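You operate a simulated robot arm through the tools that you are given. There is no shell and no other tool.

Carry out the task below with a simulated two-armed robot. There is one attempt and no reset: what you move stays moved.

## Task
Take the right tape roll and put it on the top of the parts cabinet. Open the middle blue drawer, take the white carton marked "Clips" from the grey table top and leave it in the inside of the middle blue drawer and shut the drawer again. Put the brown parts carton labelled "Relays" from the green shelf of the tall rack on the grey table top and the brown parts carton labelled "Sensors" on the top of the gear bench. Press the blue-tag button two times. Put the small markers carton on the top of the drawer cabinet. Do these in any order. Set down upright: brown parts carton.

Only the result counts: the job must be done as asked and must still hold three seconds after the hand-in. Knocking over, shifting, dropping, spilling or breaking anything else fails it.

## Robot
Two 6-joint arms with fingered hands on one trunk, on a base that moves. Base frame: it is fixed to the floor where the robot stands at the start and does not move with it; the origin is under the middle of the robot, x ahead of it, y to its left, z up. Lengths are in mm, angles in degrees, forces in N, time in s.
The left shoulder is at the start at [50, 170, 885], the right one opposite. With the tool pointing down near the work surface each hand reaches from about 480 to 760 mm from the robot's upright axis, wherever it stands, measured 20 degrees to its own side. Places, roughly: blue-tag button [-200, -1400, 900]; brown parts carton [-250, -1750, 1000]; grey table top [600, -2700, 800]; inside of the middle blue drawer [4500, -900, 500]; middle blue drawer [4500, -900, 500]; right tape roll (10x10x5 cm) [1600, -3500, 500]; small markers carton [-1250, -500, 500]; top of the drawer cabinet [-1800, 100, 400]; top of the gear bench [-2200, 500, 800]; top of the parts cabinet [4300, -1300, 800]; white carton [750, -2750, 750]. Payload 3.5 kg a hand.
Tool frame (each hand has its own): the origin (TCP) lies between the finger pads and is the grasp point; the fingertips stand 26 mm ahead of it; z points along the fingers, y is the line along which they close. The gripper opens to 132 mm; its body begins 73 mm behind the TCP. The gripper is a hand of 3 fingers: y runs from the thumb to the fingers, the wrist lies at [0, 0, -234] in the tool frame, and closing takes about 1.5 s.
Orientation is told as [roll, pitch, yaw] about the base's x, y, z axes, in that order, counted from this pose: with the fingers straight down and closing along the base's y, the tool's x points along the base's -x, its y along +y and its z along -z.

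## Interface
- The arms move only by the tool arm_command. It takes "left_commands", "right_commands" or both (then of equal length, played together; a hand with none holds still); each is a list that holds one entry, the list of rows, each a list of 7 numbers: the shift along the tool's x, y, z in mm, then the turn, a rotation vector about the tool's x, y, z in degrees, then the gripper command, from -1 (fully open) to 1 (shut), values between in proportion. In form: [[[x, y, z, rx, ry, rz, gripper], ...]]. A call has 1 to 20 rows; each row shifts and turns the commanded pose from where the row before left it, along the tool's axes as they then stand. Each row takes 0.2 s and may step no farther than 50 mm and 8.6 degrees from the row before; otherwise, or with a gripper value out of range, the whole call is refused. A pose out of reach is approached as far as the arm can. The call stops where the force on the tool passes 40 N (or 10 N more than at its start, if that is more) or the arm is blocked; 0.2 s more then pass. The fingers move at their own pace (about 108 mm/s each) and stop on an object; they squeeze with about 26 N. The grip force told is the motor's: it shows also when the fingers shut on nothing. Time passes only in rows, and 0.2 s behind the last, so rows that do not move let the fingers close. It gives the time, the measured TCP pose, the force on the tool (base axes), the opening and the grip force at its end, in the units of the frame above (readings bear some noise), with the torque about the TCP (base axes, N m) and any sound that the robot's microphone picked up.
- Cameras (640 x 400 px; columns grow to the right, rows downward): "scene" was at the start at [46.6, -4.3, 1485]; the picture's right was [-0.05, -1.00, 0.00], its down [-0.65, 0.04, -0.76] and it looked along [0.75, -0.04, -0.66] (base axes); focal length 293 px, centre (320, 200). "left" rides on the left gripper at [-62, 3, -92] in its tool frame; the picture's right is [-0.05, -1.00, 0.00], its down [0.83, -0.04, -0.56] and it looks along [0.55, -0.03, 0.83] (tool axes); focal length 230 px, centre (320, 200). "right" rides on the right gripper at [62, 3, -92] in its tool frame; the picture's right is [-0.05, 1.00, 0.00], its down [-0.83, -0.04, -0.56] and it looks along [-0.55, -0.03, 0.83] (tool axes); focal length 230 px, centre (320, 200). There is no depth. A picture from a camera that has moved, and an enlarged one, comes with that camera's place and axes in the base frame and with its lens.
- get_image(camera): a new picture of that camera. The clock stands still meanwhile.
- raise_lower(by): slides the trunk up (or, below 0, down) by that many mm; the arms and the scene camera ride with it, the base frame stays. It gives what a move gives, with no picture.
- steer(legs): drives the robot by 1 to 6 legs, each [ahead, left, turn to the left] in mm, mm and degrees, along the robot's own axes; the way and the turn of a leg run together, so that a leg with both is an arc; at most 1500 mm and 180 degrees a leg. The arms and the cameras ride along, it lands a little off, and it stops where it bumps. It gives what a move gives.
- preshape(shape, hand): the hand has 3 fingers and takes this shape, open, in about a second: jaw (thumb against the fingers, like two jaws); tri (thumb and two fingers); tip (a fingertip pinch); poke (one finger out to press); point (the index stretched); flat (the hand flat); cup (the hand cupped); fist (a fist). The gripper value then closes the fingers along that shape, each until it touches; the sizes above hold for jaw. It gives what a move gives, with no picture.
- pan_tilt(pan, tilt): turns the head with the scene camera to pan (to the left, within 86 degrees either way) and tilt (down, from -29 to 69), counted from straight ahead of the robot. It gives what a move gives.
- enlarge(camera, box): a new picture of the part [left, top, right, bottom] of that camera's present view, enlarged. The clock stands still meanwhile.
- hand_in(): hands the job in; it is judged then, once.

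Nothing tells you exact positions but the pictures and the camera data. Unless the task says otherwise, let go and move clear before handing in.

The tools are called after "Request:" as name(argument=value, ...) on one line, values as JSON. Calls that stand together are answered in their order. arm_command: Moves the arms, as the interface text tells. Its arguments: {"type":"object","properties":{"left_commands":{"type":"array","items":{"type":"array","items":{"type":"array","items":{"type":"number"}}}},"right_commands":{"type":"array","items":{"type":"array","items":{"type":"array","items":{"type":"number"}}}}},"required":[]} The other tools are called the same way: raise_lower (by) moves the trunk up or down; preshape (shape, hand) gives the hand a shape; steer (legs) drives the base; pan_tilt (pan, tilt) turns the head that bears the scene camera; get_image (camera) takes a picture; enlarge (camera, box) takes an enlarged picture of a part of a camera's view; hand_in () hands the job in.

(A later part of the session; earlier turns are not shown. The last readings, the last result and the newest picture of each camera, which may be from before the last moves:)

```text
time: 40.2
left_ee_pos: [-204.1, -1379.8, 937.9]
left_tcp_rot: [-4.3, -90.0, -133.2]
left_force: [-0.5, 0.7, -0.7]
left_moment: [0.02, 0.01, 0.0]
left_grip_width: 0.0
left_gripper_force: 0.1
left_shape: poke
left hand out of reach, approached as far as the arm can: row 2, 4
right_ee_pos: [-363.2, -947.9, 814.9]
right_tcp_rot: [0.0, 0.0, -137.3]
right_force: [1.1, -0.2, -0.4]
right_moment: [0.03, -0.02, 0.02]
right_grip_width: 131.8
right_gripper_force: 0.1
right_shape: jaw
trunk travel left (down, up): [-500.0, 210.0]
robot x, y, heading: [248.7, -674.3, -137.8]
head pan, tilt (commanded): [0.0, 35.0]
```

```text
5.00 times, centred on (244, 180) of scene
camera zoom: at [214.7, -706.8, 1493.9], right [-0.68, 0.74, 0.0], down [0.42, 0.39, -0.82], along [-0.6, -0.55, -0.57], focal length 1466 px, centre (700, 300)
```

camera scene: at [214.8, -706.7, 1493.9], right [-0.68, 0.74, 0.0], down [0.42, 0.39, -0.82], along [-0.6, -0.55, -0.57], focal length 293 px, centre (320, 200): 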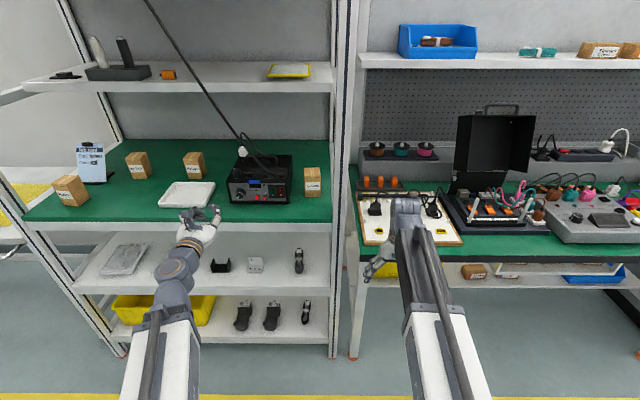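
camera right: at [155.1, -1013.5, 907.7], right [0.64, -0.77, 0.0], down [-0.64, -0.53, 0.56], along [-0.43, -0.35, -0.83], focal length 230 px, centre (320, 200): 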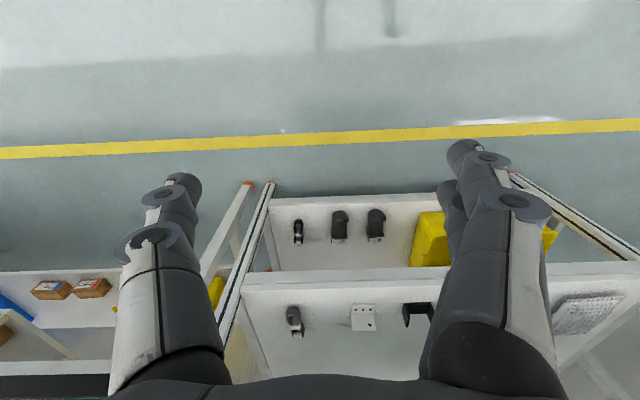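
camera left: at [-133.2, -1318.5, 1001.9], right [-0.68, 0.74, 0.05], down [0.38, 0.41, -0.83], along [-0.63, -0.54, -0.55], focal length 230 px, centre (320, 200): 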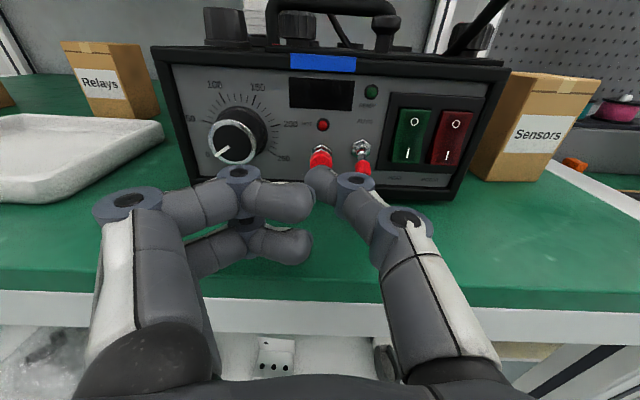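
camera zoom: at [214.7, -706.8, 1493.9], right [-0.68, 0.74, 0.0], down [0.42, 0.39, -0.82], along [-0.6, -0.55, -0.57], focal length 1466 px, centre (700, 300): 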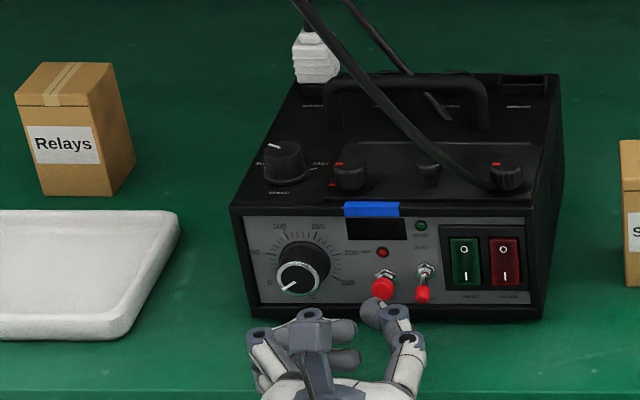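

The thumb's knuckle would touch the toggle beside the button, so this shape is risky. I back off and try the "point" shape instead.

Request:
arm_command(left_commands=[[[0, 0, -30, 0, 0, 0, 1], [0, 0, -40, 0, 0, 0, 1], [0, 0, -40, 0, 0, 0, 1]]])

Request:
preshape(hand="left", shape="point")

Request:
get_image(camera="left")

Request:
enlarge(camera="scene", box=[160, 140, 320, 240])

```text
time: 41.0
left_ee_pos: [-119.9, -1304.1, 939.1]
left_tcp_rot: [58.7, -90.1, 163.8]
left_force: [0.6, 0.1, -0.4]
left_moment: [-0.02, 0.02, -0.03]
left_grip_width: 0.0
left_gripper_force: 0.1
left_shape: poke
right_ee_pos: [-363.1, -946.4, 814.1]
right_tcp_rot: [0.0, 0.0, -137.4]
right_force: [-0.8, 0.2, -0.2]
right_moment: [0.03, -0.01, 0.02]
right_grip_width: 132.0
right_gripper_force: 0.1
right_shape: jaw
trunk travel left (down, up): [-500.0, 210.0]
robot x, y, heading: [246.7, -675.6, -137.5]
head pan, tilt (commanded): [0.0, 35.0]
```

```text
time: 41.9
left_ee_pos: [-121.2, -1304.5, 939.6]
left_tcp_rot: [7.3, -90.0, -144.8]
left_force: [-0.4, 0.3, 0.7]
left_moment: [0.0, 0.0, 0.02]
left_grip_width: 0.0
left_gripper_force: 0.2
left_shape: point
right_ee_pos: [-363.9, -948.0, 815.4]
right_tcp_rot: [0.0, 0.0, -137.3]
right_force: [-0.2, -0.4, 0.2]
right_moment: [-0.01, 0.01, 0.02]
right_grip_width: 131.9
right_gripper_force: 0.1
right_shape: jaw
trunk travel left (down, up): [-500.0, 210.0]
robot x, y, heading: [248.2, -674.3, -137.7]
head pan, tilt (commanded): [0.0, 35.0]
```

```text
taken
camera left: at [-51.0, -1244.3, 1001.6], right [-0.68, 0.73, 0.05], down [0.38, 0.41, -0.83], along [-0.63, -0.54, -0.55], focal length 230 px, centre (320, 200)
```

left: 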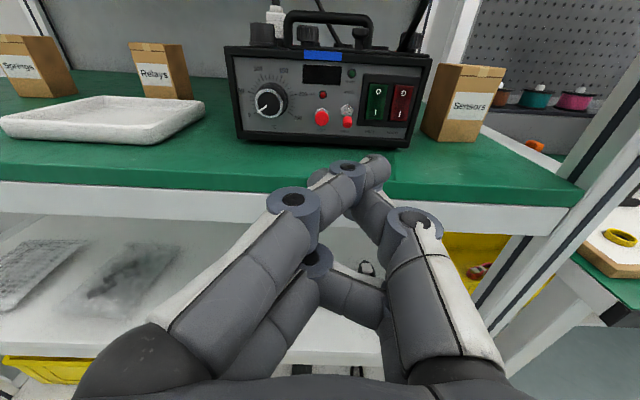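

```text
4.00 times, centred on (240, 190) of scene
camera zoom: at [214.8, -706.7, 1494.0], right [-0.68, 0.74, 0.0], down [0.42, 0.39, -0.82], along [-0.6, -0.55, -0.57], focal length 1173 px, centre (640, 240)
```

zoom: 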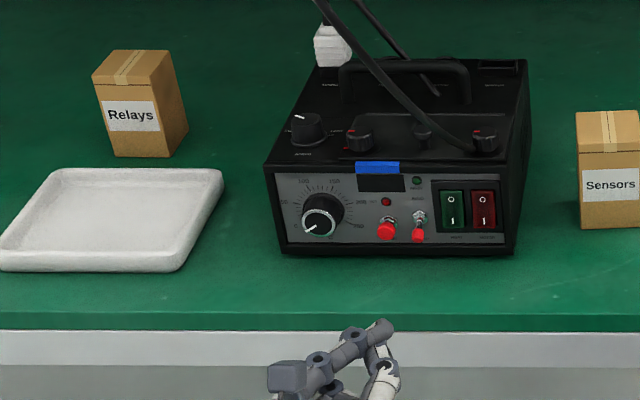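

The index now reaches out crossing to the right. I enlarge to see exactly where its tip is.

Request:
enlarge(camera="left", box=[240, 130, 440, 255])

Request:
enlarge(camera="scene", box=[208, 200, 288, 250])

```text
3.20 times, centred on (340, 192) of left
camera zoom: at [-51.0, -1244.3, 1001.6], right [-0.68, 0.73, 0.05], down [0.38, 0.41, -0.83], along [-0.63, -0.54, -0.55], focal length 736 px, centre (256, 224)
```

zoom: 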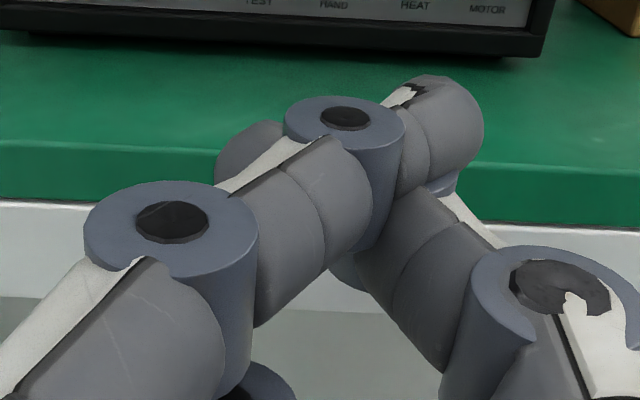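

```text
8.00 times, centred on (248, 225) of scene
camera zoom: at [214.8, -706.7, 1494.0], right [-0.68, 0.74, 0.0], down [0.42, 0.39, -0.82], along [-0.6, -0.55, -0.57], focal length 2346 px, centre (896, 0)
```

zoom: 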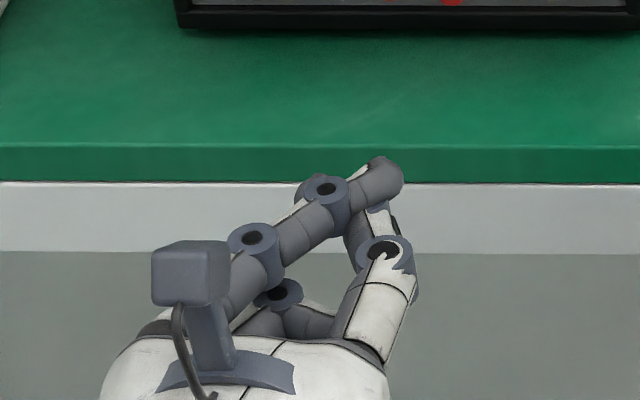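

The point shape also puts the thumb close to the knob. I'll try the plain jaw shape closed, which should give straight fingertips side by side.

Request:
preshape(hand="left", shape="jaw")

Request:
arm_command(left_commands=[[[0, 0, 0, 0, 0, 0, 1], [0, 0, 0, 0, 0, 0, 1], [0, 0, 0, 0, 0, 0, 1], [0, 0, 0, 0, 0, 0, 1], [0, 0, 0, 0, 0, 0, 1], [0, 0, 0, 0, 0, 0, 1], [0, 0, 0, 0, 0, 0, 1], [0, 0, 0, 0, 0, 0, 1]]])

Request:
enlarge(camera="left", box=[200, 110, 440, 260])

Request:
enlarge(camera="scene", box=[208, 200, 288, 250])

```text
time: 42.8
left_ee_pos: [-121.1, -1305.8, 938.2]
left_tcp_rot: [2.2, -90.0, -139.5]
left_force: [-0.4, -0.7, 1.1]
left_moment: [0.03, -0.03, -0.01]
left_grip_width: 95.1
left_gripper_force: 0.1
left_shape: jaw
right_ee_pos: [-363.8, -946.4, 817.2]
right_tcp_rot: [0.0, 0.0, -137.4]
right_force: [0.1, -0.3, 0.3]
right_moment: [0.0, 0.04, -0.02]
right_grip_width: 131.9
right_gripper_force: 0.1
right_shape: jaw
trunk travel left (down, up): [-500.0, 210.0]
robot x, y, heading: [247.4, -669.2, -136.9]
head pan, tilt (commanded): [0.0, 35.0]
```

```text
time: 44.6
left_ee_pos: [-120.7, -1305.5, 939.3]
left_tcp_rot: [3.4, -89.9, -140.8]
left_force: [-0.7, 0.8, -0.1]
left_moment: [-0.03, -0.02, 0.02]
left_grip_width: 0.2
left_gripper_force: 26.6
left_shape: jaw
right_ee_pos: [-363.5, -948.3, 814.2]
right_tcp_rot: [-0.1, 0.0, -137.5]
right_force: [-0.6, -0.7, 0.3]
right_moment: [0.01, 0.02, 0.02]
right_grip_width: 131.9
right_gripper_force: 0.0
right_shape: jaw
trunk travel left (down, up): [-500.0, 210.0]
robot x, y, heading: [250.1, -674.2, -137.4]
head pan, tilt (commanded): [0.0, 35.0]
```

```text
2.67 times, centred on (320, 185) of left
camera zoom: at [-50.8, -1244.1, 1001.5], right [-0.68, 0.73, 0.05], down [0.38, 0.41, -0.83], along [-0.63, -0.54, -0.55], focal length 614 px, centre (320, 240)
```

zoom: 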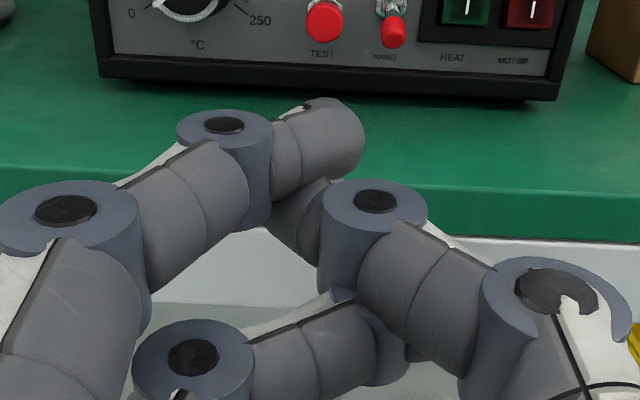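

```text
8.00 times, centred on (248, 225) of scene
camera zoom: at [214.7, -706.7, 1494.0], right [-0.68, 0.74, 0.0], down [0.42, 0.39, -0.82], along [-0.6, -0.55, -0.57], focal length 2346 px, centre (896, 0)
```

zoom: 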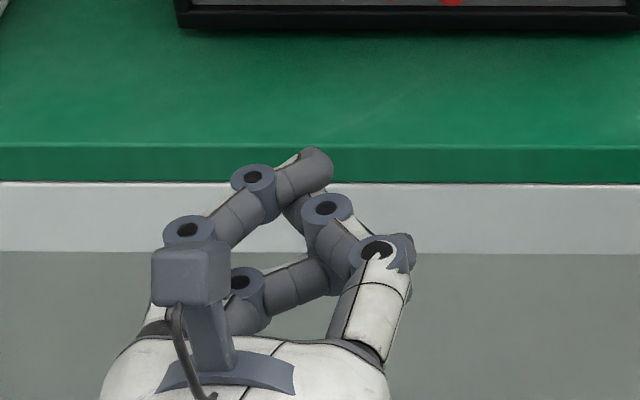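

Closed jaw is no better. With the right hand rolled 180° the thumb would come from the knob side with clearance, so I test whether the right wrist can make that roll.

Request:
arm_command(right_commands=[[[0, 0, -40, 0, 0, 0, -1], [0, 0, -40, 0, 0, 0, -1], [0, 0, -20, 0, 0, 8.5, -1], [0, 0, 0, 0, 0, 8.5, -1], [0, 0, 0, 0, 0, 8.5, -1], [0, 0, 0, 0, 0, 8.5, -1], [0, 0, 0, 0, 0, 8.5, -1], [0, 0, 0, 0, 0, 8.5, -1], [0, 0, 0, 0, 0, 8.5, -1], [0, 0, 0, 0, 0, 8.5, -1], [0, 0, 0, 0, 0, 8.5, -1], [0, 0, 0, 0, 0, 8.5, -1]]])

```text
time: 47.2
left_ee_pos: [-121.1, -1304.1, 938.4]
left_tcp_rot: [4.1, -90.0, -141.4]
left_force: [-0.1, 0.5, 1.0]
left_moment: [0.0, -0.03, 0.02]
left_grip_width: 0.0
left_gripper_force: 25.6
left_shape: jaw
right_ee_pos: [-363.4, -948.1, 916.0]
right_tcp_rot: [0.0, 0.0, 137.5]
right_force: [-0.3, -0.3, -0.3]
right_moment: [0.0, 0.0, -0.01]
right_grip_width: 132.0
right_gripper_force: 0.0
right_shape: jaw
trunk travel left (down, up): [-500.0, 210.0]
robot x, y, heading: [244.9, -673.4, -137.5]
head pan, tilt (commanded): [0.0, 35.0]
```

It turns freely so far; I continue to the full half turn.

Request:
arm_command(right_commands=[[[0, 0, 0, 0, 0, 8.5, -1], [0, 0, 0, 0, 0, 8.5, -1], [0, 0, 0, 0, 0, 8.5, -1], [0, 0, 0, 0, 0, 8.5, -1], [0, 0, 0, 0, 0, 8.5, -1], [0, 0, 0, 0, 0, 8.5, -1], [0, 0, 0, 0, 0, 8.5, -1], [0, 0, 0, 0, 0, 8.5, -1], [0, 0, 0, 0, 0, 8.5, -1], [0, 0, 0, 0, 0, 8.5, -1], [0, 0, 0, 0, 0, 8.5, -1], [0, 0, 0, 0, 0, 1.5, -1]]])

Request:
get_image(camera="scene")

Request:
get_image(camera="right")

```text
time: 49.8
left_ee_pos: [-121.1, -1304.8, 937.9]
left_tcp_rot: [3.3, -90.0, -140.7]
left_force: [-0.3, 0.9, 0.4]
left_moment: [0.02, 0.0, 0.01]
left_grip_width: 0.0
left_gripper_force: 25.9
left_shape: jaw
right_ee_pos: [-364.0, -947.2, 916.4]
right_tcp_rot: [0.0, 0.0, 42.4]
right_force: [0.0, 0.3, -0.2]
right_moment: [0.05, -0.02, 0.01]
right_grip_width: 132.2
right_gripper_force: 0.1
right_shape: jaw
trunk travel left (down, up): [-500.0, 210.0]
robot x, y, heading: [246.4, -676.3, -137.4]
head pan, tilt (commanded): [0.0, 35.0]
```

```text
taken
camera scene: at [214.7, -706.7, 1494.0], right [-0.68, 0.74, 0.0], down [0.42, 0.39, -0.82], along [-0.6, -0.55, -0.57], focal length 293 px, centre (320, 200)
```

scene: 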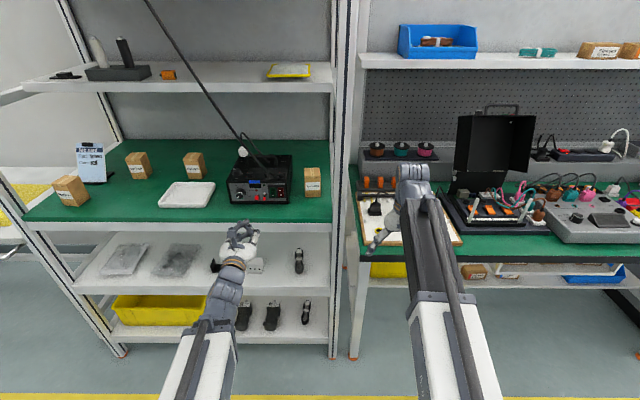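

```text
taken
camera right: at [-411.3, -987.0, 1008.0], right [-0.64, 0.77, 0.0], down [0.64, 0.53, 0.56], along [0.43, 0.35, -0.83], focal length 230 px, centre (320, 200)
```

right: 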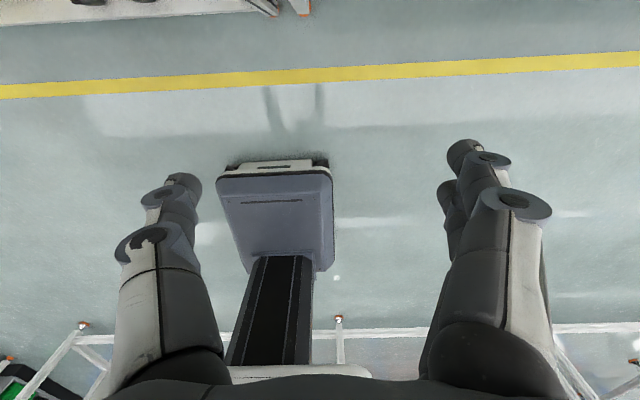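

The right hand can roll fully. I pitch it to point ahead (camera on top), retract the left hand a little, and set the right hand to the poke shape.

Request:
arm_command(right_commands=[[[5, 0, -6, 0, 8.18, 0, -1], [5.8, 0, -5.2, 0, 8.18, 0, -1], [6.5, 0, -4.3, 0, 8.18, 0, -1], [7, 0, -3.4, 0, 8.18, 0, -1], [7.4, 0, -2.3, 0, 8.18, 0, -1], [7.7, 0, -1.3, 0, 8.18, 0, -1], [7.8, 0, -0.15, 0, 8.18, 0, -1], [7.75, 0, 1, 0, 8.18, 0, -1], [7.5, 0, 2, 0, 8.18, 0, -1], [7.2, 0, 3.1, 0, 8.18, 0, -1], [6.65, 0, 4.1, 0, 8.18, 0, -1]]], left_commands=[[[0, 0, -10, 0, 0, 0, 1], [0, 0, -10, 0, 0, 0, 1], [0, 0, -10, 0, 0, 0, 1], [0, 0, -10, 0, 0, 0, 1], [0, 0, -10, 0, 0, 0, 1], [0, 0, -10, 0, 0, 0, 1], [0, 0, -10, 0, 0, 0, 1], [0, 0, -10, 0, 0, 0, 1], [0, 0, 0, 0, 0, 0, 1], [0, 0, 0, 0, 0, 0, 1], [0, 0, 0, 0, 0, 0, 1]]])

Request:
preshape(hand="right", shape="poke")

Request:
get_image(camera="right")

Request:
get_image(camera="scene")

```text
time: 52.2
left_ee_pos: [-115.1, -1308.0, 928.8]
left_tcp_rot: [-3.3, -90.0, -134.1]
left_force: [-0.2, -0.2, 0.2]
left_moment: [0.02, 0.01, 0.03]
left_grip_width: 0.0
left_gripper_force: 26.0
left_shape: jaw
left hand out of reach, approached as far as the arm can: row 1, 2, 3, 4, 5, 6, 7, 8
right_ee_pos: [-415.3, -997.2, 979.7]
right_tcp_rot: [4.8, 86.7, 47.9]
right_force: [-0.2, -0.6, -0.1]
right_moment: [0.02, -0.02, -0.03]
right_grip_width: 131.6
right_gripper_force: 0.2
right_shape: jaw
right hand out of reach, approached as far as the arm can: row 8, 9, 10, 11
trunk travel left (down, up): [-500.0, 210.0]
robot x, y, heading: [250.1, -672.1, -137.6]
head pan, tilt (commanded): [0.0, 35.0]
```

```text
time: 53.1
left_ee_pos: [-114.8, -1306.5, 926.0]
left_tcp_rot: [1.6, -90.0, -138.9]
left_force: [-0.3, 1.1, -0.2]
left_moment: [0.0, -0.01, -0.01]
left_grip_width: 0.0
left_gripper_force: 25.6
left_shape: jaw
right_ee_pos: [-415.4, -996.5, 980.7]
right_tcp_rot: [6.3, 86.7, 49.6]
right_force: [0.0, 0.2, 0.4]
right_moment: [-0.01, -0.01, 0.0]
right_grip_width: 0.0
right_gripper_force: 0.1
right_shape: poke
trunk travel left (down, up): [-500.0, 210.0]
robot x, y, heading: [244.7, -672.9, -137.3]
head pan, tilt (commanded): [0.0, 35.0]
```

```text
taken
camera right: at [-352.1, -934.4, 1046.7], right [-0.68, 0.73, -0.05], down [0.46, 0.39, -0.8], along [-0.56, -0.57, -0.6], focal length 230 px, centre (320, 200)
```

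right: 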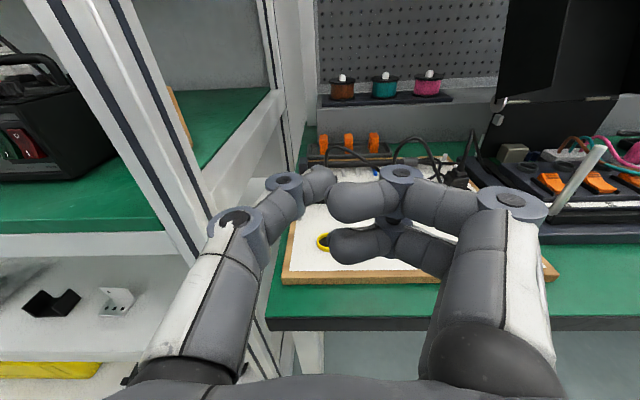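

```text
taken
camera scene: at [214.8, -706.7, 1494.0], right [-0.68, 0.74, 0.0], down [0.42, 0.39, -0.82], along [-0.6, -0.55, -0.57], focal length 293 px, centre (320, 200)
```

scene: 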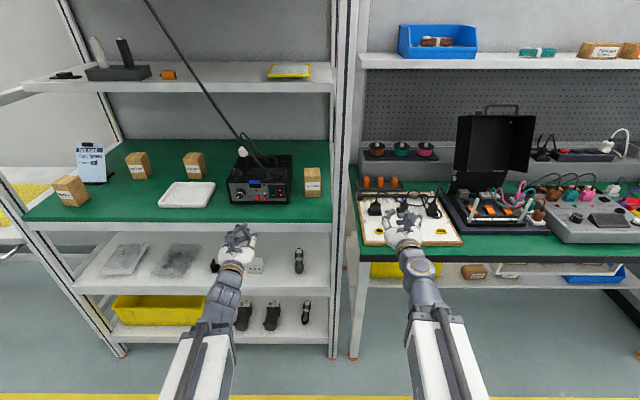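

Right hand points ahead with its camera on top. I slide the robot left 422 (and back 20) to bring it before the button.

Request:
steer(legs=[[-20, 422, 0]])

Request:
get_image(camera="scene")

Request:
get_image(camera="right")

```text
time: 55.7
left_ee_pos: [169.5, -1596.8, 927.7]
left_tcp_rot: [4.3, -90.1, -142.6]
left_force: [-0.1, -0.3, 0.5]
left_moment: [0.01, -0.02, -0.01]
left_grip_width: 0.3
left_gripper_force: 26.0
left_shape: jaw
right_ee_pos: [-125.0, -1281.9, 980.3]
right_tcp_rot: [-0.7, 86.9, 41.9]
right_force: [-0.1, 0.2, -0.1]
right_moment: [-0.01, 0.0, 0.0]
right_grip_width: 0.0
right_gripper_force: 0.2
right_shape: poke
trunk travel left (down, up): [-500.0, 210.0]
robot x, y, heading: [542.2, -969.8, -138.0]
head pan, tilt (commanded): [0.0, 35.0]
```

```text
taken
camera scene: at [508.1, -1000.8, 1494.0], right [-0.67, 0.75, 0.0], down [0.43, 0.38, -0.82], along [-0.61, -0.55, -0.57], focal length 293 px, centre (320, 200)
```

scene: 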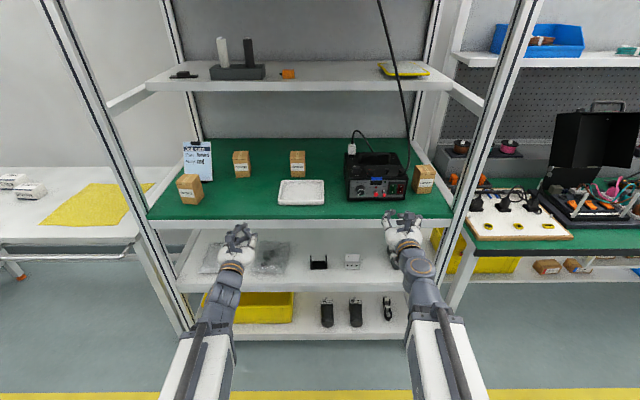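

```text
taken
camera right: at [-62.3, -1219.8, 1046.8], right [-0.67, 0.74, -0.05], down [0.47, 0.37, -0.8], along [-0.57, -0.56, -0.6], focal length 230 px, centre (320, 200)
```

right: 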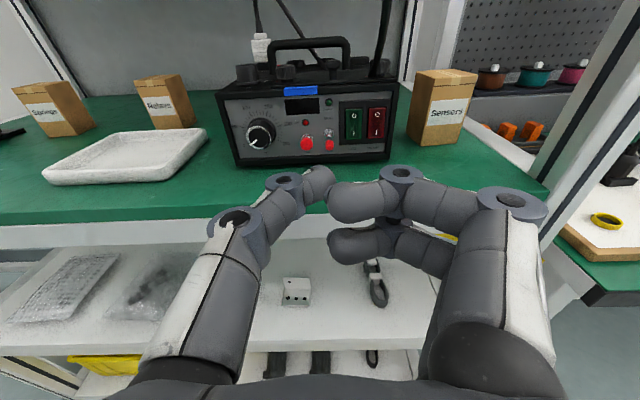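

Now I bring the right fingertip to the button's height and side position and about 30-40 mm short of it.

Request:
arm_command(right_commands=[[[-13, -7, 0, 0, 0, 0, 1], [-13, -7, 0, 0, 0, 0, 1], [-13, -6, 20, 0, 0, 0, 1], [0, 0, 30, 0, 0, 0, 1], [0, 0, 30, 0, 0, 0, 1], [0, 0, 30, 0, 0, 0, 1]]], left_commands=[[[0, 0, 20, 0, 0, 0, 1], [0, 0, 20, 0, 0, 0, 1], [0, 0, 20, 0, 0, 0, 1], [0, 0, 20, 0, 0, 0, 1], [0, 0, 0, 0, 0, 0, 1], [0, 0, 0, 0, 0, 0, 1]]])

Request:
get_image(camera="right")

Request:
enlarge(camera="scene", box=[320, 150, 448, 230])

```text
time: 57.1
left_ee_pos: [111.1, -1650.0, 929.3]
left_tcp_rot: [-13.0, -90.0, -125.3]
left_force: [0.3, -0.7, 0.5]
left_moment: [0.0, -0.03, 0.03]
left_grip_width: 0.0
left_gripper_force: 25.8
left_shape: jaw
right_ee_pos: [-191.7, -1368.3, 935.8]
right_tcp_rot: [-0.4, 86.8, 42.1]
right_force: [0.0, -0.9, -0.6]
right_moment: [-0.02, 0.0, 0.02]
right_grip_width: 0.0
right_gripper_force: 0.1
right_shape: poke
trunk travel left (down, up): [-500.0, 210.0]
robot x, y, heading: [541.7, -970.5, -137.9]
head pan, tilt (commanded): [0.0, 35.0]
```

```text
taken
camera right: at [-129.1, -1306.3, 1002.6], right [-0.67, 0.74, -0.05], down [0.47, 0.37, -0.8], along [-0.57, -0.56, -0.6], focal length 230 px, centre (320, 200)
```

right: 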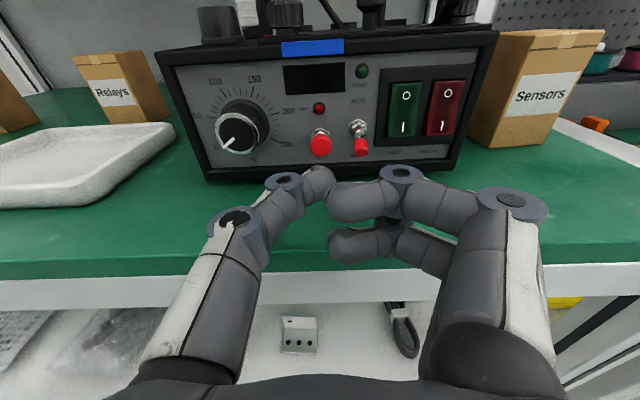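

```text
5.00 times, centred on (384, 190) of scene
camera zoom: at [508.1, -1000.8, 1494.0], right [-0.67, 0.75, 0.0], down [0.43, 0.38, -0.82], along [-0.61, -0.55, -0.57], focal length 1466 px, centre (0, 250)
```

zoom: 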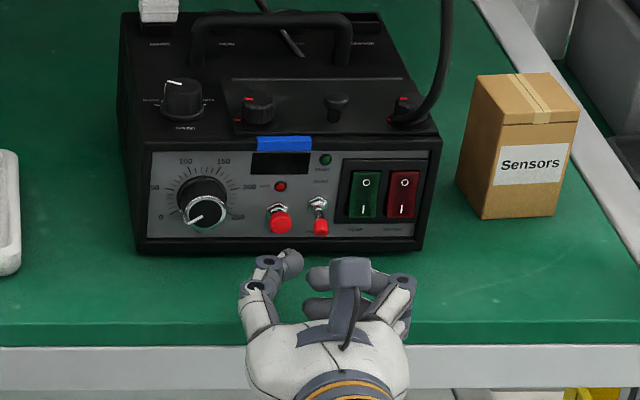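

The tip lies about 32 mm before the button. I raise it 6 mm, close the gap to ~5 mm, and also lift the left hand clear of the shelf.

Request:
arm_command(right_commands=[[[5.7, -0.5, 10, 0, 0, 0, 1], [0, 0, 10, 0, 0, 0, 1], [0, 0, 7, 0, 0, 0, 1]]], left_commands=[[[-30, 0, 0, 0, 0, 0, 1], [-30, 0, 0, 0, 0, 0, 1], [0, 0, -20, 0, 0, 0, 1]]])

Request:
enlarge(camera="right", box=[220, 100, 420, 225])

Request:
enlarge(camera="scene", box=[340, 170, 404, 210])

```text
time: 57.9
left_ee_pos: [125.1, -1637.7, 987.5]
left_tcp_rot: [-89.1, -90.1, -49.1]
left_force: [0.0, 0.1, -0.2]
left_moment: [-0.01, -0.03, -0.03]
left_grip_width: 0.0
left_gripper_force: 26.1
left_shape: jaw
right_ee_pos: [-210.6, -1387.7, 939.9]
right_tcp_rot: [-1.2, 86.9, 41.2]
right_force: [-0.1, -0.4, 0.4]
right_moment: [-0.01, 0.0, -0.01]
right_grip_width: 0.1
right_gripper_force: 0.0
right_shape: poke
trunk travel left (down, up): [-500.0, 210.0]
robot x, y, heading: [540.6, -971.8, -138.1]
head pan, tilt (commanded): [0.0, 35.0]
```

```text
3.20 times, centred on (320, 162) of right
camera zoom: at [-147.8, -1325.3, 1006.2], right [-0.67, 0.74, -0.05], down [0.47, 0.37, -0.8], along [-0.57, -0.56, -0.6], focal length 736 px, centre (320, 320)
```

zoom: 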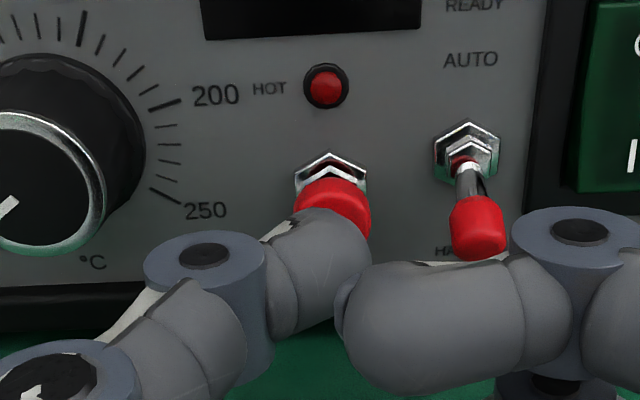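

```text
10.00 times, centred on (372, 190) of scene
camera zoom: at [508.1, -1000.8, 1494.0], right [-0.67, 0.75, 0.0], down [0.43, 0.38, -0.82], along [-0.61, -0.55, -0.57], focal length 2932 px, centre (-200, 300)
```

zoom: 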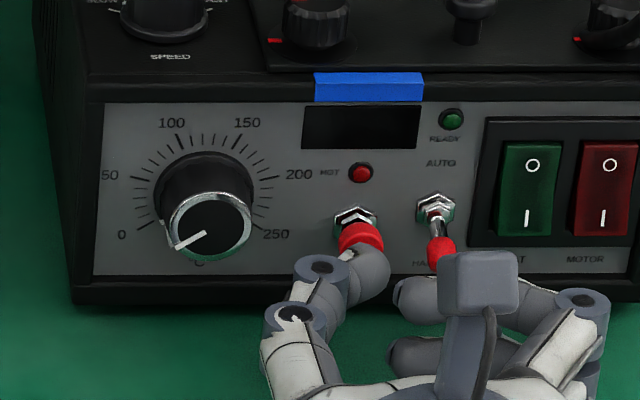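

The fingertip is lined up on the red TEST cap, about 5 mm off. I press gently in small steps and watch force and sound.

Request:
arm_command(right_commands=[[[0.5, 0, 2.5, 0, 0, 0, 1], [0.5, 0, 2.5, 0, 0, 0, 1], [0.5, 0, 2, 0, 0, 0, 1], [0, 0, 2, 0, 0, 0, 1]]])

Request:
enlarge(camera="scene", box=[340, 170, 404, 210])

```text
time: 58.9
left_ee_pos: [124.1, -1637.5, 988.3]
left_tcp_rot: [-87.3, -89.9, -50.8]
left_force: [-0.5, -0.4, -0.2]
left_moment: [0.0, 0.03, -0.04]
left_grip_width: 0.0
left_gripper_force: 26.4
left_shape: jaw
right_ee_pos: [-216.3, -1395.3, 940.2]
right_tcp_rot: [-0.9, 86.9, 41.7]
right_force: [5.9, 2.1, -2.5]
right_moment: [0.02, -0.03, -0.01]
right_grip_width: 0.0
right_gripper_force: 0.1
right_shape: poke
trunk travel left (down, up): [-500.0, 210.0]
robot x, y, heading: [543.9, -970.1, -138.2]
head pan, tilt (commanded): [0.0, 35.0]
heard: click
```

```text
10.00 times, centred on (372, 190) of scene
camera zoom: at [508.6, -1000.5, 1493.9], right [-0.67, 0.75, 0.0], down [0.43, 0.38, -0.82], along [-0.61, -0.55, -0.57], focal length 2932 px, centre (-200, 300)
```

zoom: 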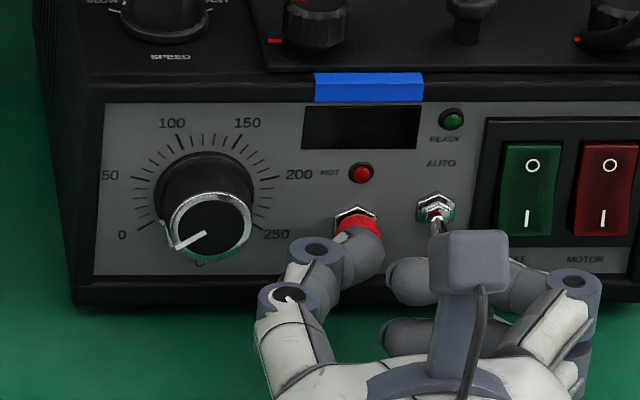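

A click was heard: first press done. I back off 12 mm to release it.

Request:
arm_command(right_commands=[[[0, 0, -6, 0, 0, 0, 1], [0, 0, -6, 0, 0, 0, 1], [0, 0, 0, 0, 0, 0, 1], [0, 0, 0, 0, 0, 0, 1]]])

Request:
enlarge(camera="right", box=[220, 100, 420, 225])

```text
time: 59.9
left_ee_pos: [124.6, -1637.4, 987.8]
left_tcp_rot: [-7.3, -90.0, -130.7]
left_force: [-0.5, -0.8, -1.0]
left_moment: [-0.04, 0.02, 0.03]
left_grip_width: 0.0
left_gripper_force: 25.9
left_shape: jaw
right_ee_pos: [-208.7, -1387.1, 941.1]
right_tcp_rot: [-0.5, 86.9, 41.8]
right_force: [0.1, 0.3, -0.2]
right_moment: [0.01, 0.02, 0.02]
right_grip_width: 0.0
right_gripper_force: 0.1
right_shape: poke
trunk travel left (down, up): [-500.0, 210.0]
robot x, y, heading: [544.8, -969.4, -138.3]
head pan, tilt (commanded): [0.0, 35.0]
```

```text
3.20 times, centred on (320, 162) of right
camera zoom: at [-145.7, -1324.3, 1007.8], right [-0.67, 0.74, -0.05], down [0.47, 0.37, -0.8], along [-0.57, -0.56, -0.6], focal length 736 px, centre (320, 320)
```

zoom: 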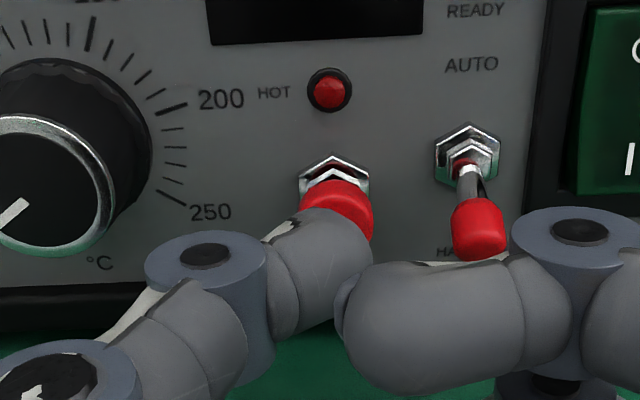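

Released cleanly. I press a second time by the same way.

Request:
arm_command(right_commands=[[[0, 0, 3, 0, 0, 0, 1], [0, 0, 3, 0, 0, 0, 1], [0, 0, 2, 0, 0, 0, 1], [0, 0, 2, 0, 0, 0, 1], [0, 0, 2, 0, 0, 0, 1]]])

```text
time: 61.1
left_ee_pos: [123.9, -1637.4, 987.4]
left_tcp_rot: [-98.4, -90.0, -39.9]
left_force: [-0.7, -0.4, 1.0]
left_moment: [-0.01, -0.05, 0.02]
left_grip_width: 0.2
left_gripper_force: 25.9
left_shape: jaw
right_ee_pos: [-215.8, -1393.4, 940.1]
right_tcp_rot: [-0.6, 86.8, 42.0]
right_force: [3.3, 2.9, 1.1]
right_moment: [-0.01, 0.05, -0.02]
right_grip_width: 0.2
right_gripper_force: 0.0
right_shape: poke
trunk travel left (down, up): [-500.0, 210.0]
robot x, y, heading: [542.0, -966.8, -138.2]
head pan, tilt (commanded): [0.0, 35.0]
heard: click
```

Second click heard, so the button is done. I withdraw the right hand, open both hands in jaw shape and tilt them about 45° downward for picking cartons.

Request:
arm_command(right_commands=[[[0, 0, -12, 0, 0, 0, 1], [0, 0, -25, 0, 0, 0, 1], [10, 0, -40, 0, 0, 0, 1], [25, 0, -40, 0, 0, 0, 1], [30, 0, 0, 0, -8, 0, 1], [20, 0, 0, 0, -8, 0, 1], [0, 0, 0, 0, -8, 0, 1], [0, 0, 0, 0, -8, 0, 1], [0, 0, 0, 0, -8, 0, 1], [0, 0, 0, 0, -5, 0, 1]]], left_commands=[[[0, 0, 0, 0, 0, 0, 1], [0, 0, 0, 0, 0, 0, 1], [0, 0, 0, 0, 0, 0, 1], [0, 0, 0, 0, 0, 0, 1], [-20, 0, 0, 0, 8, 0, 1], [-20, 0, 0, 0, 8, 0, 1], [0, 0, 0, 0, 8, 0, 1], [0, 0, 0, 0, 8, 0, 1], [0, 0, 0, 0, 8, 0, 1], [0, 0, 0, 0, 5, 0, 1]]])

Request:
preshape(hand="right", shape="jaw")

Request:
get_image(camera="right")

Request:
get_image(camera="left")

Request:
get_image(camera="scene")

```text
time: 63.3
left_ee_pos: [112.4, -1626.4, 1007.0]
left_tcp_rot: [0.0, -56.6, -141.9]
left_force: [0.3, 0.7, 1.1]
left_moment: [0.04, -0.01, -0.01]
left_grip_width: 0.0
left_gripper_force: 26.0
left_shape: jaw
left hand out of reach, approached as far as the arm can: row 5, 6
right_ee_pos: [-128.1, -1326.9, 1020.2]
right_tcp_rot: [-0.2, 46.1, 45.2]
right_force: [0.2, 0.3, -0.1]
right_moment: [0.02, 0.05, 0.02]
right_grip_width: 0.0
right_gripper_force: 0.1
right_shape: poke
right hand out of reach, approached as far as the arm can: row 5
trunk travel left (down, up): [-500.0, 210.0]
robot x, y, heading: [542.9, -968.8, -138.4]
head pan, tilt (commanded): [0.0, 35.0]
```

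```text
time: 64.2
left_ee_pos: [113.1, -1627.2, 1007.4]
left_tcp_rot: [0.0, -56.6, -142.1]
left_force: [-1.0, -0.3, 0.8]
left_moment: [-0.01, -0.01, -0.05]
left_grip_width: 0.0
left_gripper_force: 25.5
left_shape: jaw
right_ee_pos: [-127.6, -1328.8, 1021.5]
right_tcp_rot: [-0.2, 46.2, 45.1]
right_force: [-0.4, -0.5, 0.3]
right_moment: [-0.02, -0.02, 0.02]
right_grip_width: 131.6
right_gripper_force: 0.1
right_shape: jaw
trunk travel left (down, up): [-500.0, 210.0]
robot x, y, heading: [542.6, -972.1, -138.2]
head pan, tilt (commanded): [0.0, 35.0]
```

```text
taken
camera right: at [-113.9, -1308.8, 1129.3], right [-0.68, 0.73, -0.04], down [0.72, 0.66, -0.22], along [-0.13, -0.18, -0.98], focal length 230 px, centre (320, 200)
```

right: 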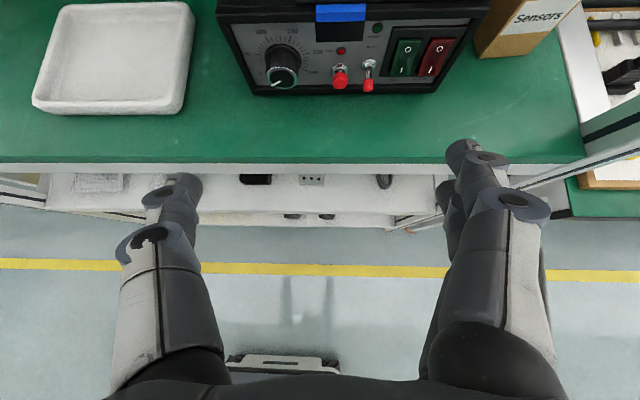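

```text
taken
camera left: at [149.2, -1602.3, 1110.7], right [-0.64, 0.77, 0.04], down [0.7, 0.6, -0.39], along [-0.33, -0.22, -0.92], focal length 230 px, centre (320, 200)
```

left: 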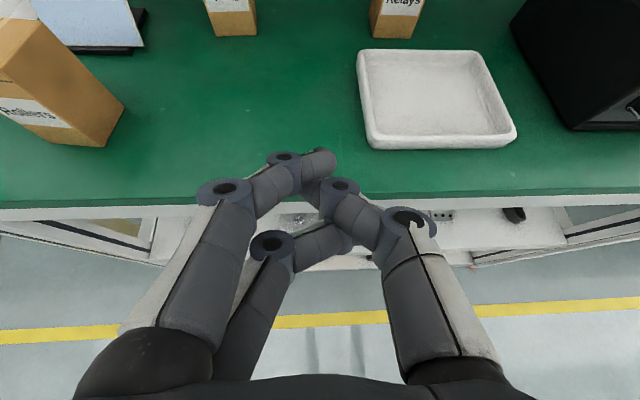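

```text
taken
camera scene: at [508.1, -1000.8, 1494.0], right [-0.67, 0.75, 0.0], down [0.43, 0.38, -0.82], along [-0.61, -0.55, -0.57], focal length 293 px, centre (320, 200)
```

scene: 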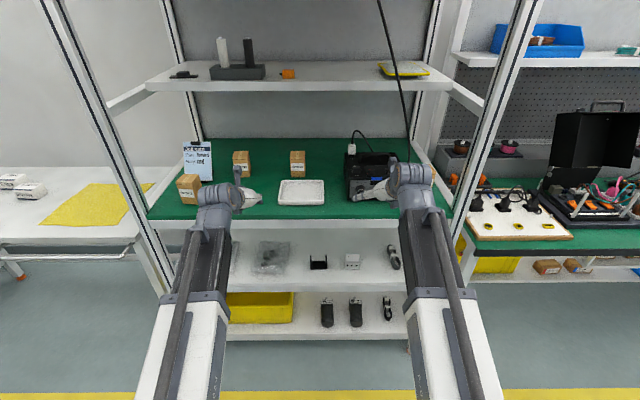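

Both hands tilt ~45-55° down now. Before driving in, I narrow the right hand's opening, shift it right and yaw it 20° so that it can reach the Sensors carton between the box and the post.

Request:
arm_command(right_commands=[[[9.6, 40, -9.3, 0, 0, 0, -0.3], [9.6, 40, -9.3, -4.8, 0, 4.63, -0.3], [9.6, 30, -9.3, -4.8, 0, 4.63, -0.3], [0, 0, 0, -4.8, 0, 4.63, -0.3], [0, 0, 0, 0, 0, 0, -0.3]]])

Request:
get_image(camera="right")

Request:
get_image(camera="scene")

```text
time: 65.4
left_ee_pos: [111.8, -1626.2, 1006.9]
left_tcp_rot: [0.1, -56.8, -141.9]
left_force: [0.0, -0.1, 0.4]
left_moment: [0.02, -0.01, -0.04]
left_grip_width: 0.2
left_gripper_force: 26.1
left_shape: jaw
right_ee_pos: [-203.3, -1247.6, 1062.1]
right_tcp_rot: [-0.3, 46.2, 24.9]
right_force: [0.2, -1.1, -0.1]
right_moment: [0.02, -0.03, 0.01]
right_grip_width: 86.1
right_gripper_force: 0.0
right_shape: jaw
trunk travel left (down, up): [-500.0, 210.0]
robot x, y, heading: [544.6, -966.7, -138.0]
head pan, tilt (commanded): [0.0, 35.0]
```

```text
taken
camera right: at [-184.7, -1234.3, 1170.0], right [-0.39, 0.92, -0.04], down [0.9, 0.38, -0.21], along [-0.18, -0.12, -0.98], focal length 230 px, centre (320, 200)
```

right: 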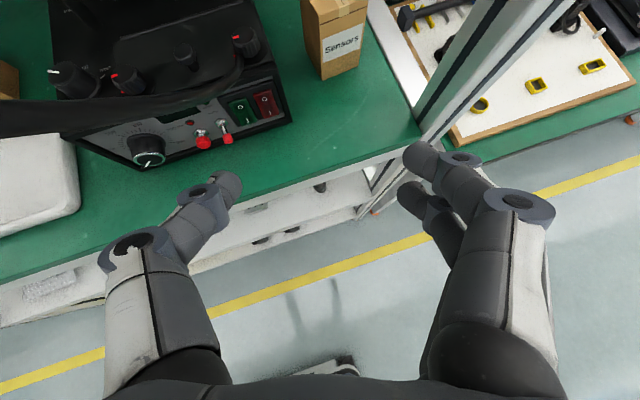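

```text
taken
camera scene: at [508.2, -1001.0, 1494.0], right [-0.67, 0.75, 0.0], down [0.43, 0.38, -0.82], along [-0.61, -0.55, -0.57], focal length 293 px, centre (320, 200)
```

scene: 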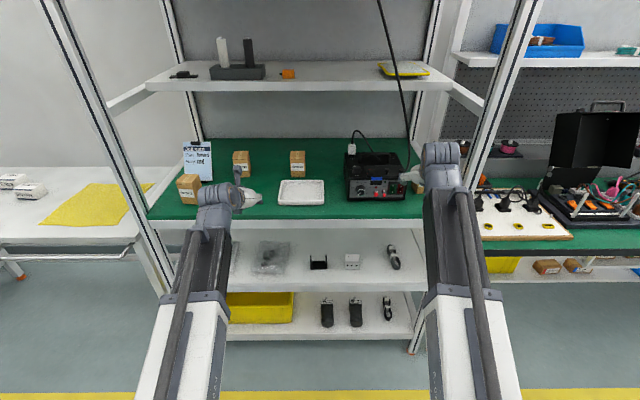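

The Sensors carton stands square to the rack, about 26 mm from the post's inner plane. I retract both hands and steepen them so I can drive in closer safely.

Request:
arm_command(right_commands=[[[-20, 0, -20, 4.7, 0, -4.5, -0.25], [-20, 0, -20, 4.7, 0, -4.5, -0.25], [-24, 0, -25, 0, -6.5, 0, -0.25], [-27, 0, -22.3, 0, -6.5, 0, -0.25], [-29.4, 0, -19, 0, -6.5, 0, -0.25], [-26.8, 0, -13.4, 0, -6.5, 0, -0.25]]], left_commands=[[[0, 0, 0, 0, 0, 0, 1], [19.6, 0, -29, 0, 6.5, 0, 1], [22.5, 0, -26.8, 0, 6.5, 0, 1], [25.4, 0, -24, 0, 6.5, 0, 1], [28, 0, -21, 0, 6.5, 0, 1], [0, 0, 0, 0, 0, 0, 1]]])

```text
time: 66.8
left_ee_pos: [223.5, -1540.3, 1003.9]
left_tcp_rot: [0.1, -30.7, -142.0]
left_force: [-0.1, 0.0, 0.6]
left_moment: [-0.01, 0.0, 0.01]
left_grip_width: 0.1
left_gripper_force: 26.1
left_shape: jaw
right_ee_pos: [-48.6, -1135.5, 1061.5]
right_tcp_rot: [-0.2, 20.0, 38.2]
right_force: [0.4, 0.1, 0.2]
right_moment: [0.02, 0.02, 0.01]
right_grip_width: 82.9
right_gripper_force: 0.1
right_shape: jaw
trunk travel left (down, up): [-500.0, 210.0]
robot x, y, heading: [541.6, -971.0, -138.5]
head pan, tilt (commanded): [0.0, 35.0]
```

Hands are tucked in. I slide right ~88, trim the heading and drive in 300 mm, then look.

Request:
steer(legs=[[0, -88, 0.9], [290, 0, 0]])

Request:
get_image(camera="right")

Request:
get_image(camera="left")

Request:
get_image(camera="scene")

```text
time: 69.5
left_ee_pos: [-36.4, -1682.6, 1003.4]
left_tcp_rot: [0.0, -30.6, -140.9]
left_force: [0.3, 0.1, 0.1]
left_moment: [0.02, 0.01, 0.02]
left_grip_width: 0.0
left_gripper_force: 25.8
left_shape: jaw
right_ee_pos: [-317.0, -1282.1, 1061.7]
right_tcp_rot: [-0.3, 20.2, 39.3]
right_force: [1.3, 0.0, 0.5]
right_moment: [0.03, 0.0, -0.05]
right_grip_width: 83.0
right_gripper_force: 0.1
right_shape: jaw
trunk travel left (down, up): [-500.0, 210.0]
robot x, y, heading: [268.4, -1102.3, -137.0]
head pan, tilt (commanded): [0.0, 35.0]
```

```text
taken
camera right: at [-338.8, -1295.5, 1169.7], right [-0.6, 0.8, -0.02], down [0.78, 0.58, 0.23], along [0.2, 0.12, -0.97], focal length 230 px, centre (320, 200)
```

right: 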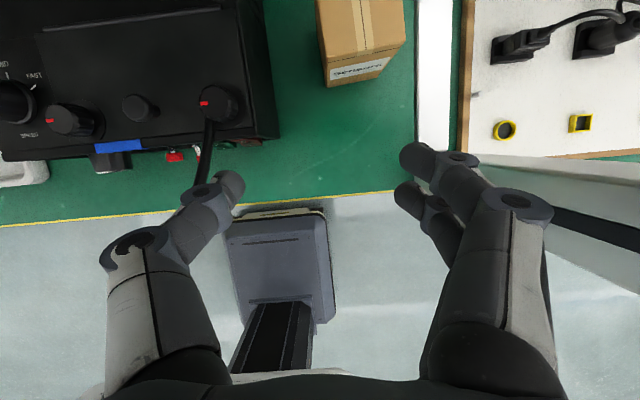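

```text
taken
camera left: at [-38.5, -1686.9, 1115.6], right [-0.67, 0.75, 0.03], down [0.75, 0.66, 0.05], along [0.02, 0.06, -1.0], focal length 230 px, centre (320, 200)
```

left: 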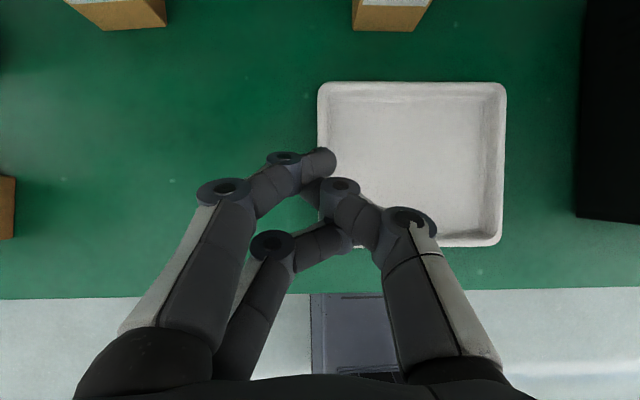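

```text
taken
camera scene: at [237.5, -1135.5, 1493.9], right [-0.68, 0.73, 0.0], down [0.42, 0.39, -0.82], along [-0.6, -0.56, -0.57], focal length 293 px, centre (320, 200)
```

scene: 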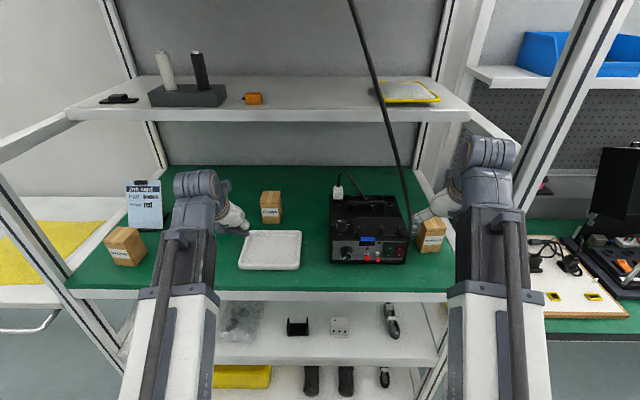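

The hand is close over the rack's front. I zoom in to see exactly where the hanging cable runs relative to the hand.

Request:
enlarge(camera="right", box=[140, 60, 460, 260])

Request:
enlarge(camera="scene", box=[320, 130, 560, 280])

```text
2.00 times, centred on (300, 160) of right
camera zoom: at [-338.8, -1295.5, 1169.7], right [-0.6, 0.8, -0.02], down [0.78, 0.58, 0.23], along [0.2, 0.12, -0.97], focal length 460 px, centre (360, 280)
```

zoom: 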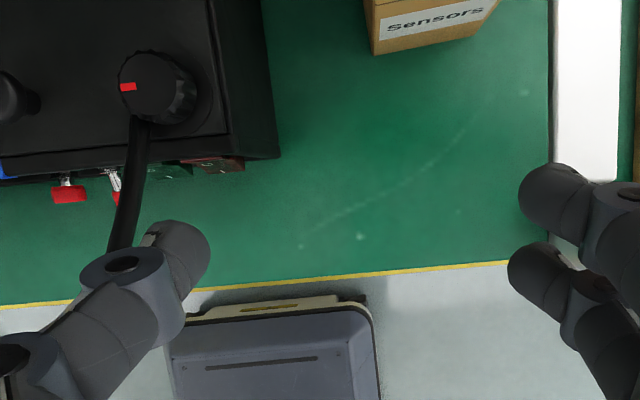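

```text
2.67 times, centred on (440, 205) of scene
camera zoom: at [237.5, -1135.5, 1493.9], right [-0.68, 0.73, 0.0], down [0.42, 0.39, -0.82], along [-0.6, -0.56, -0.57], focal length 782 px, centre (0, 187)
```

zoom: 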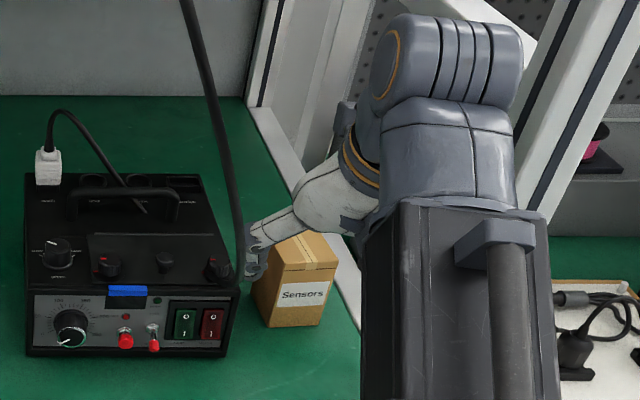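

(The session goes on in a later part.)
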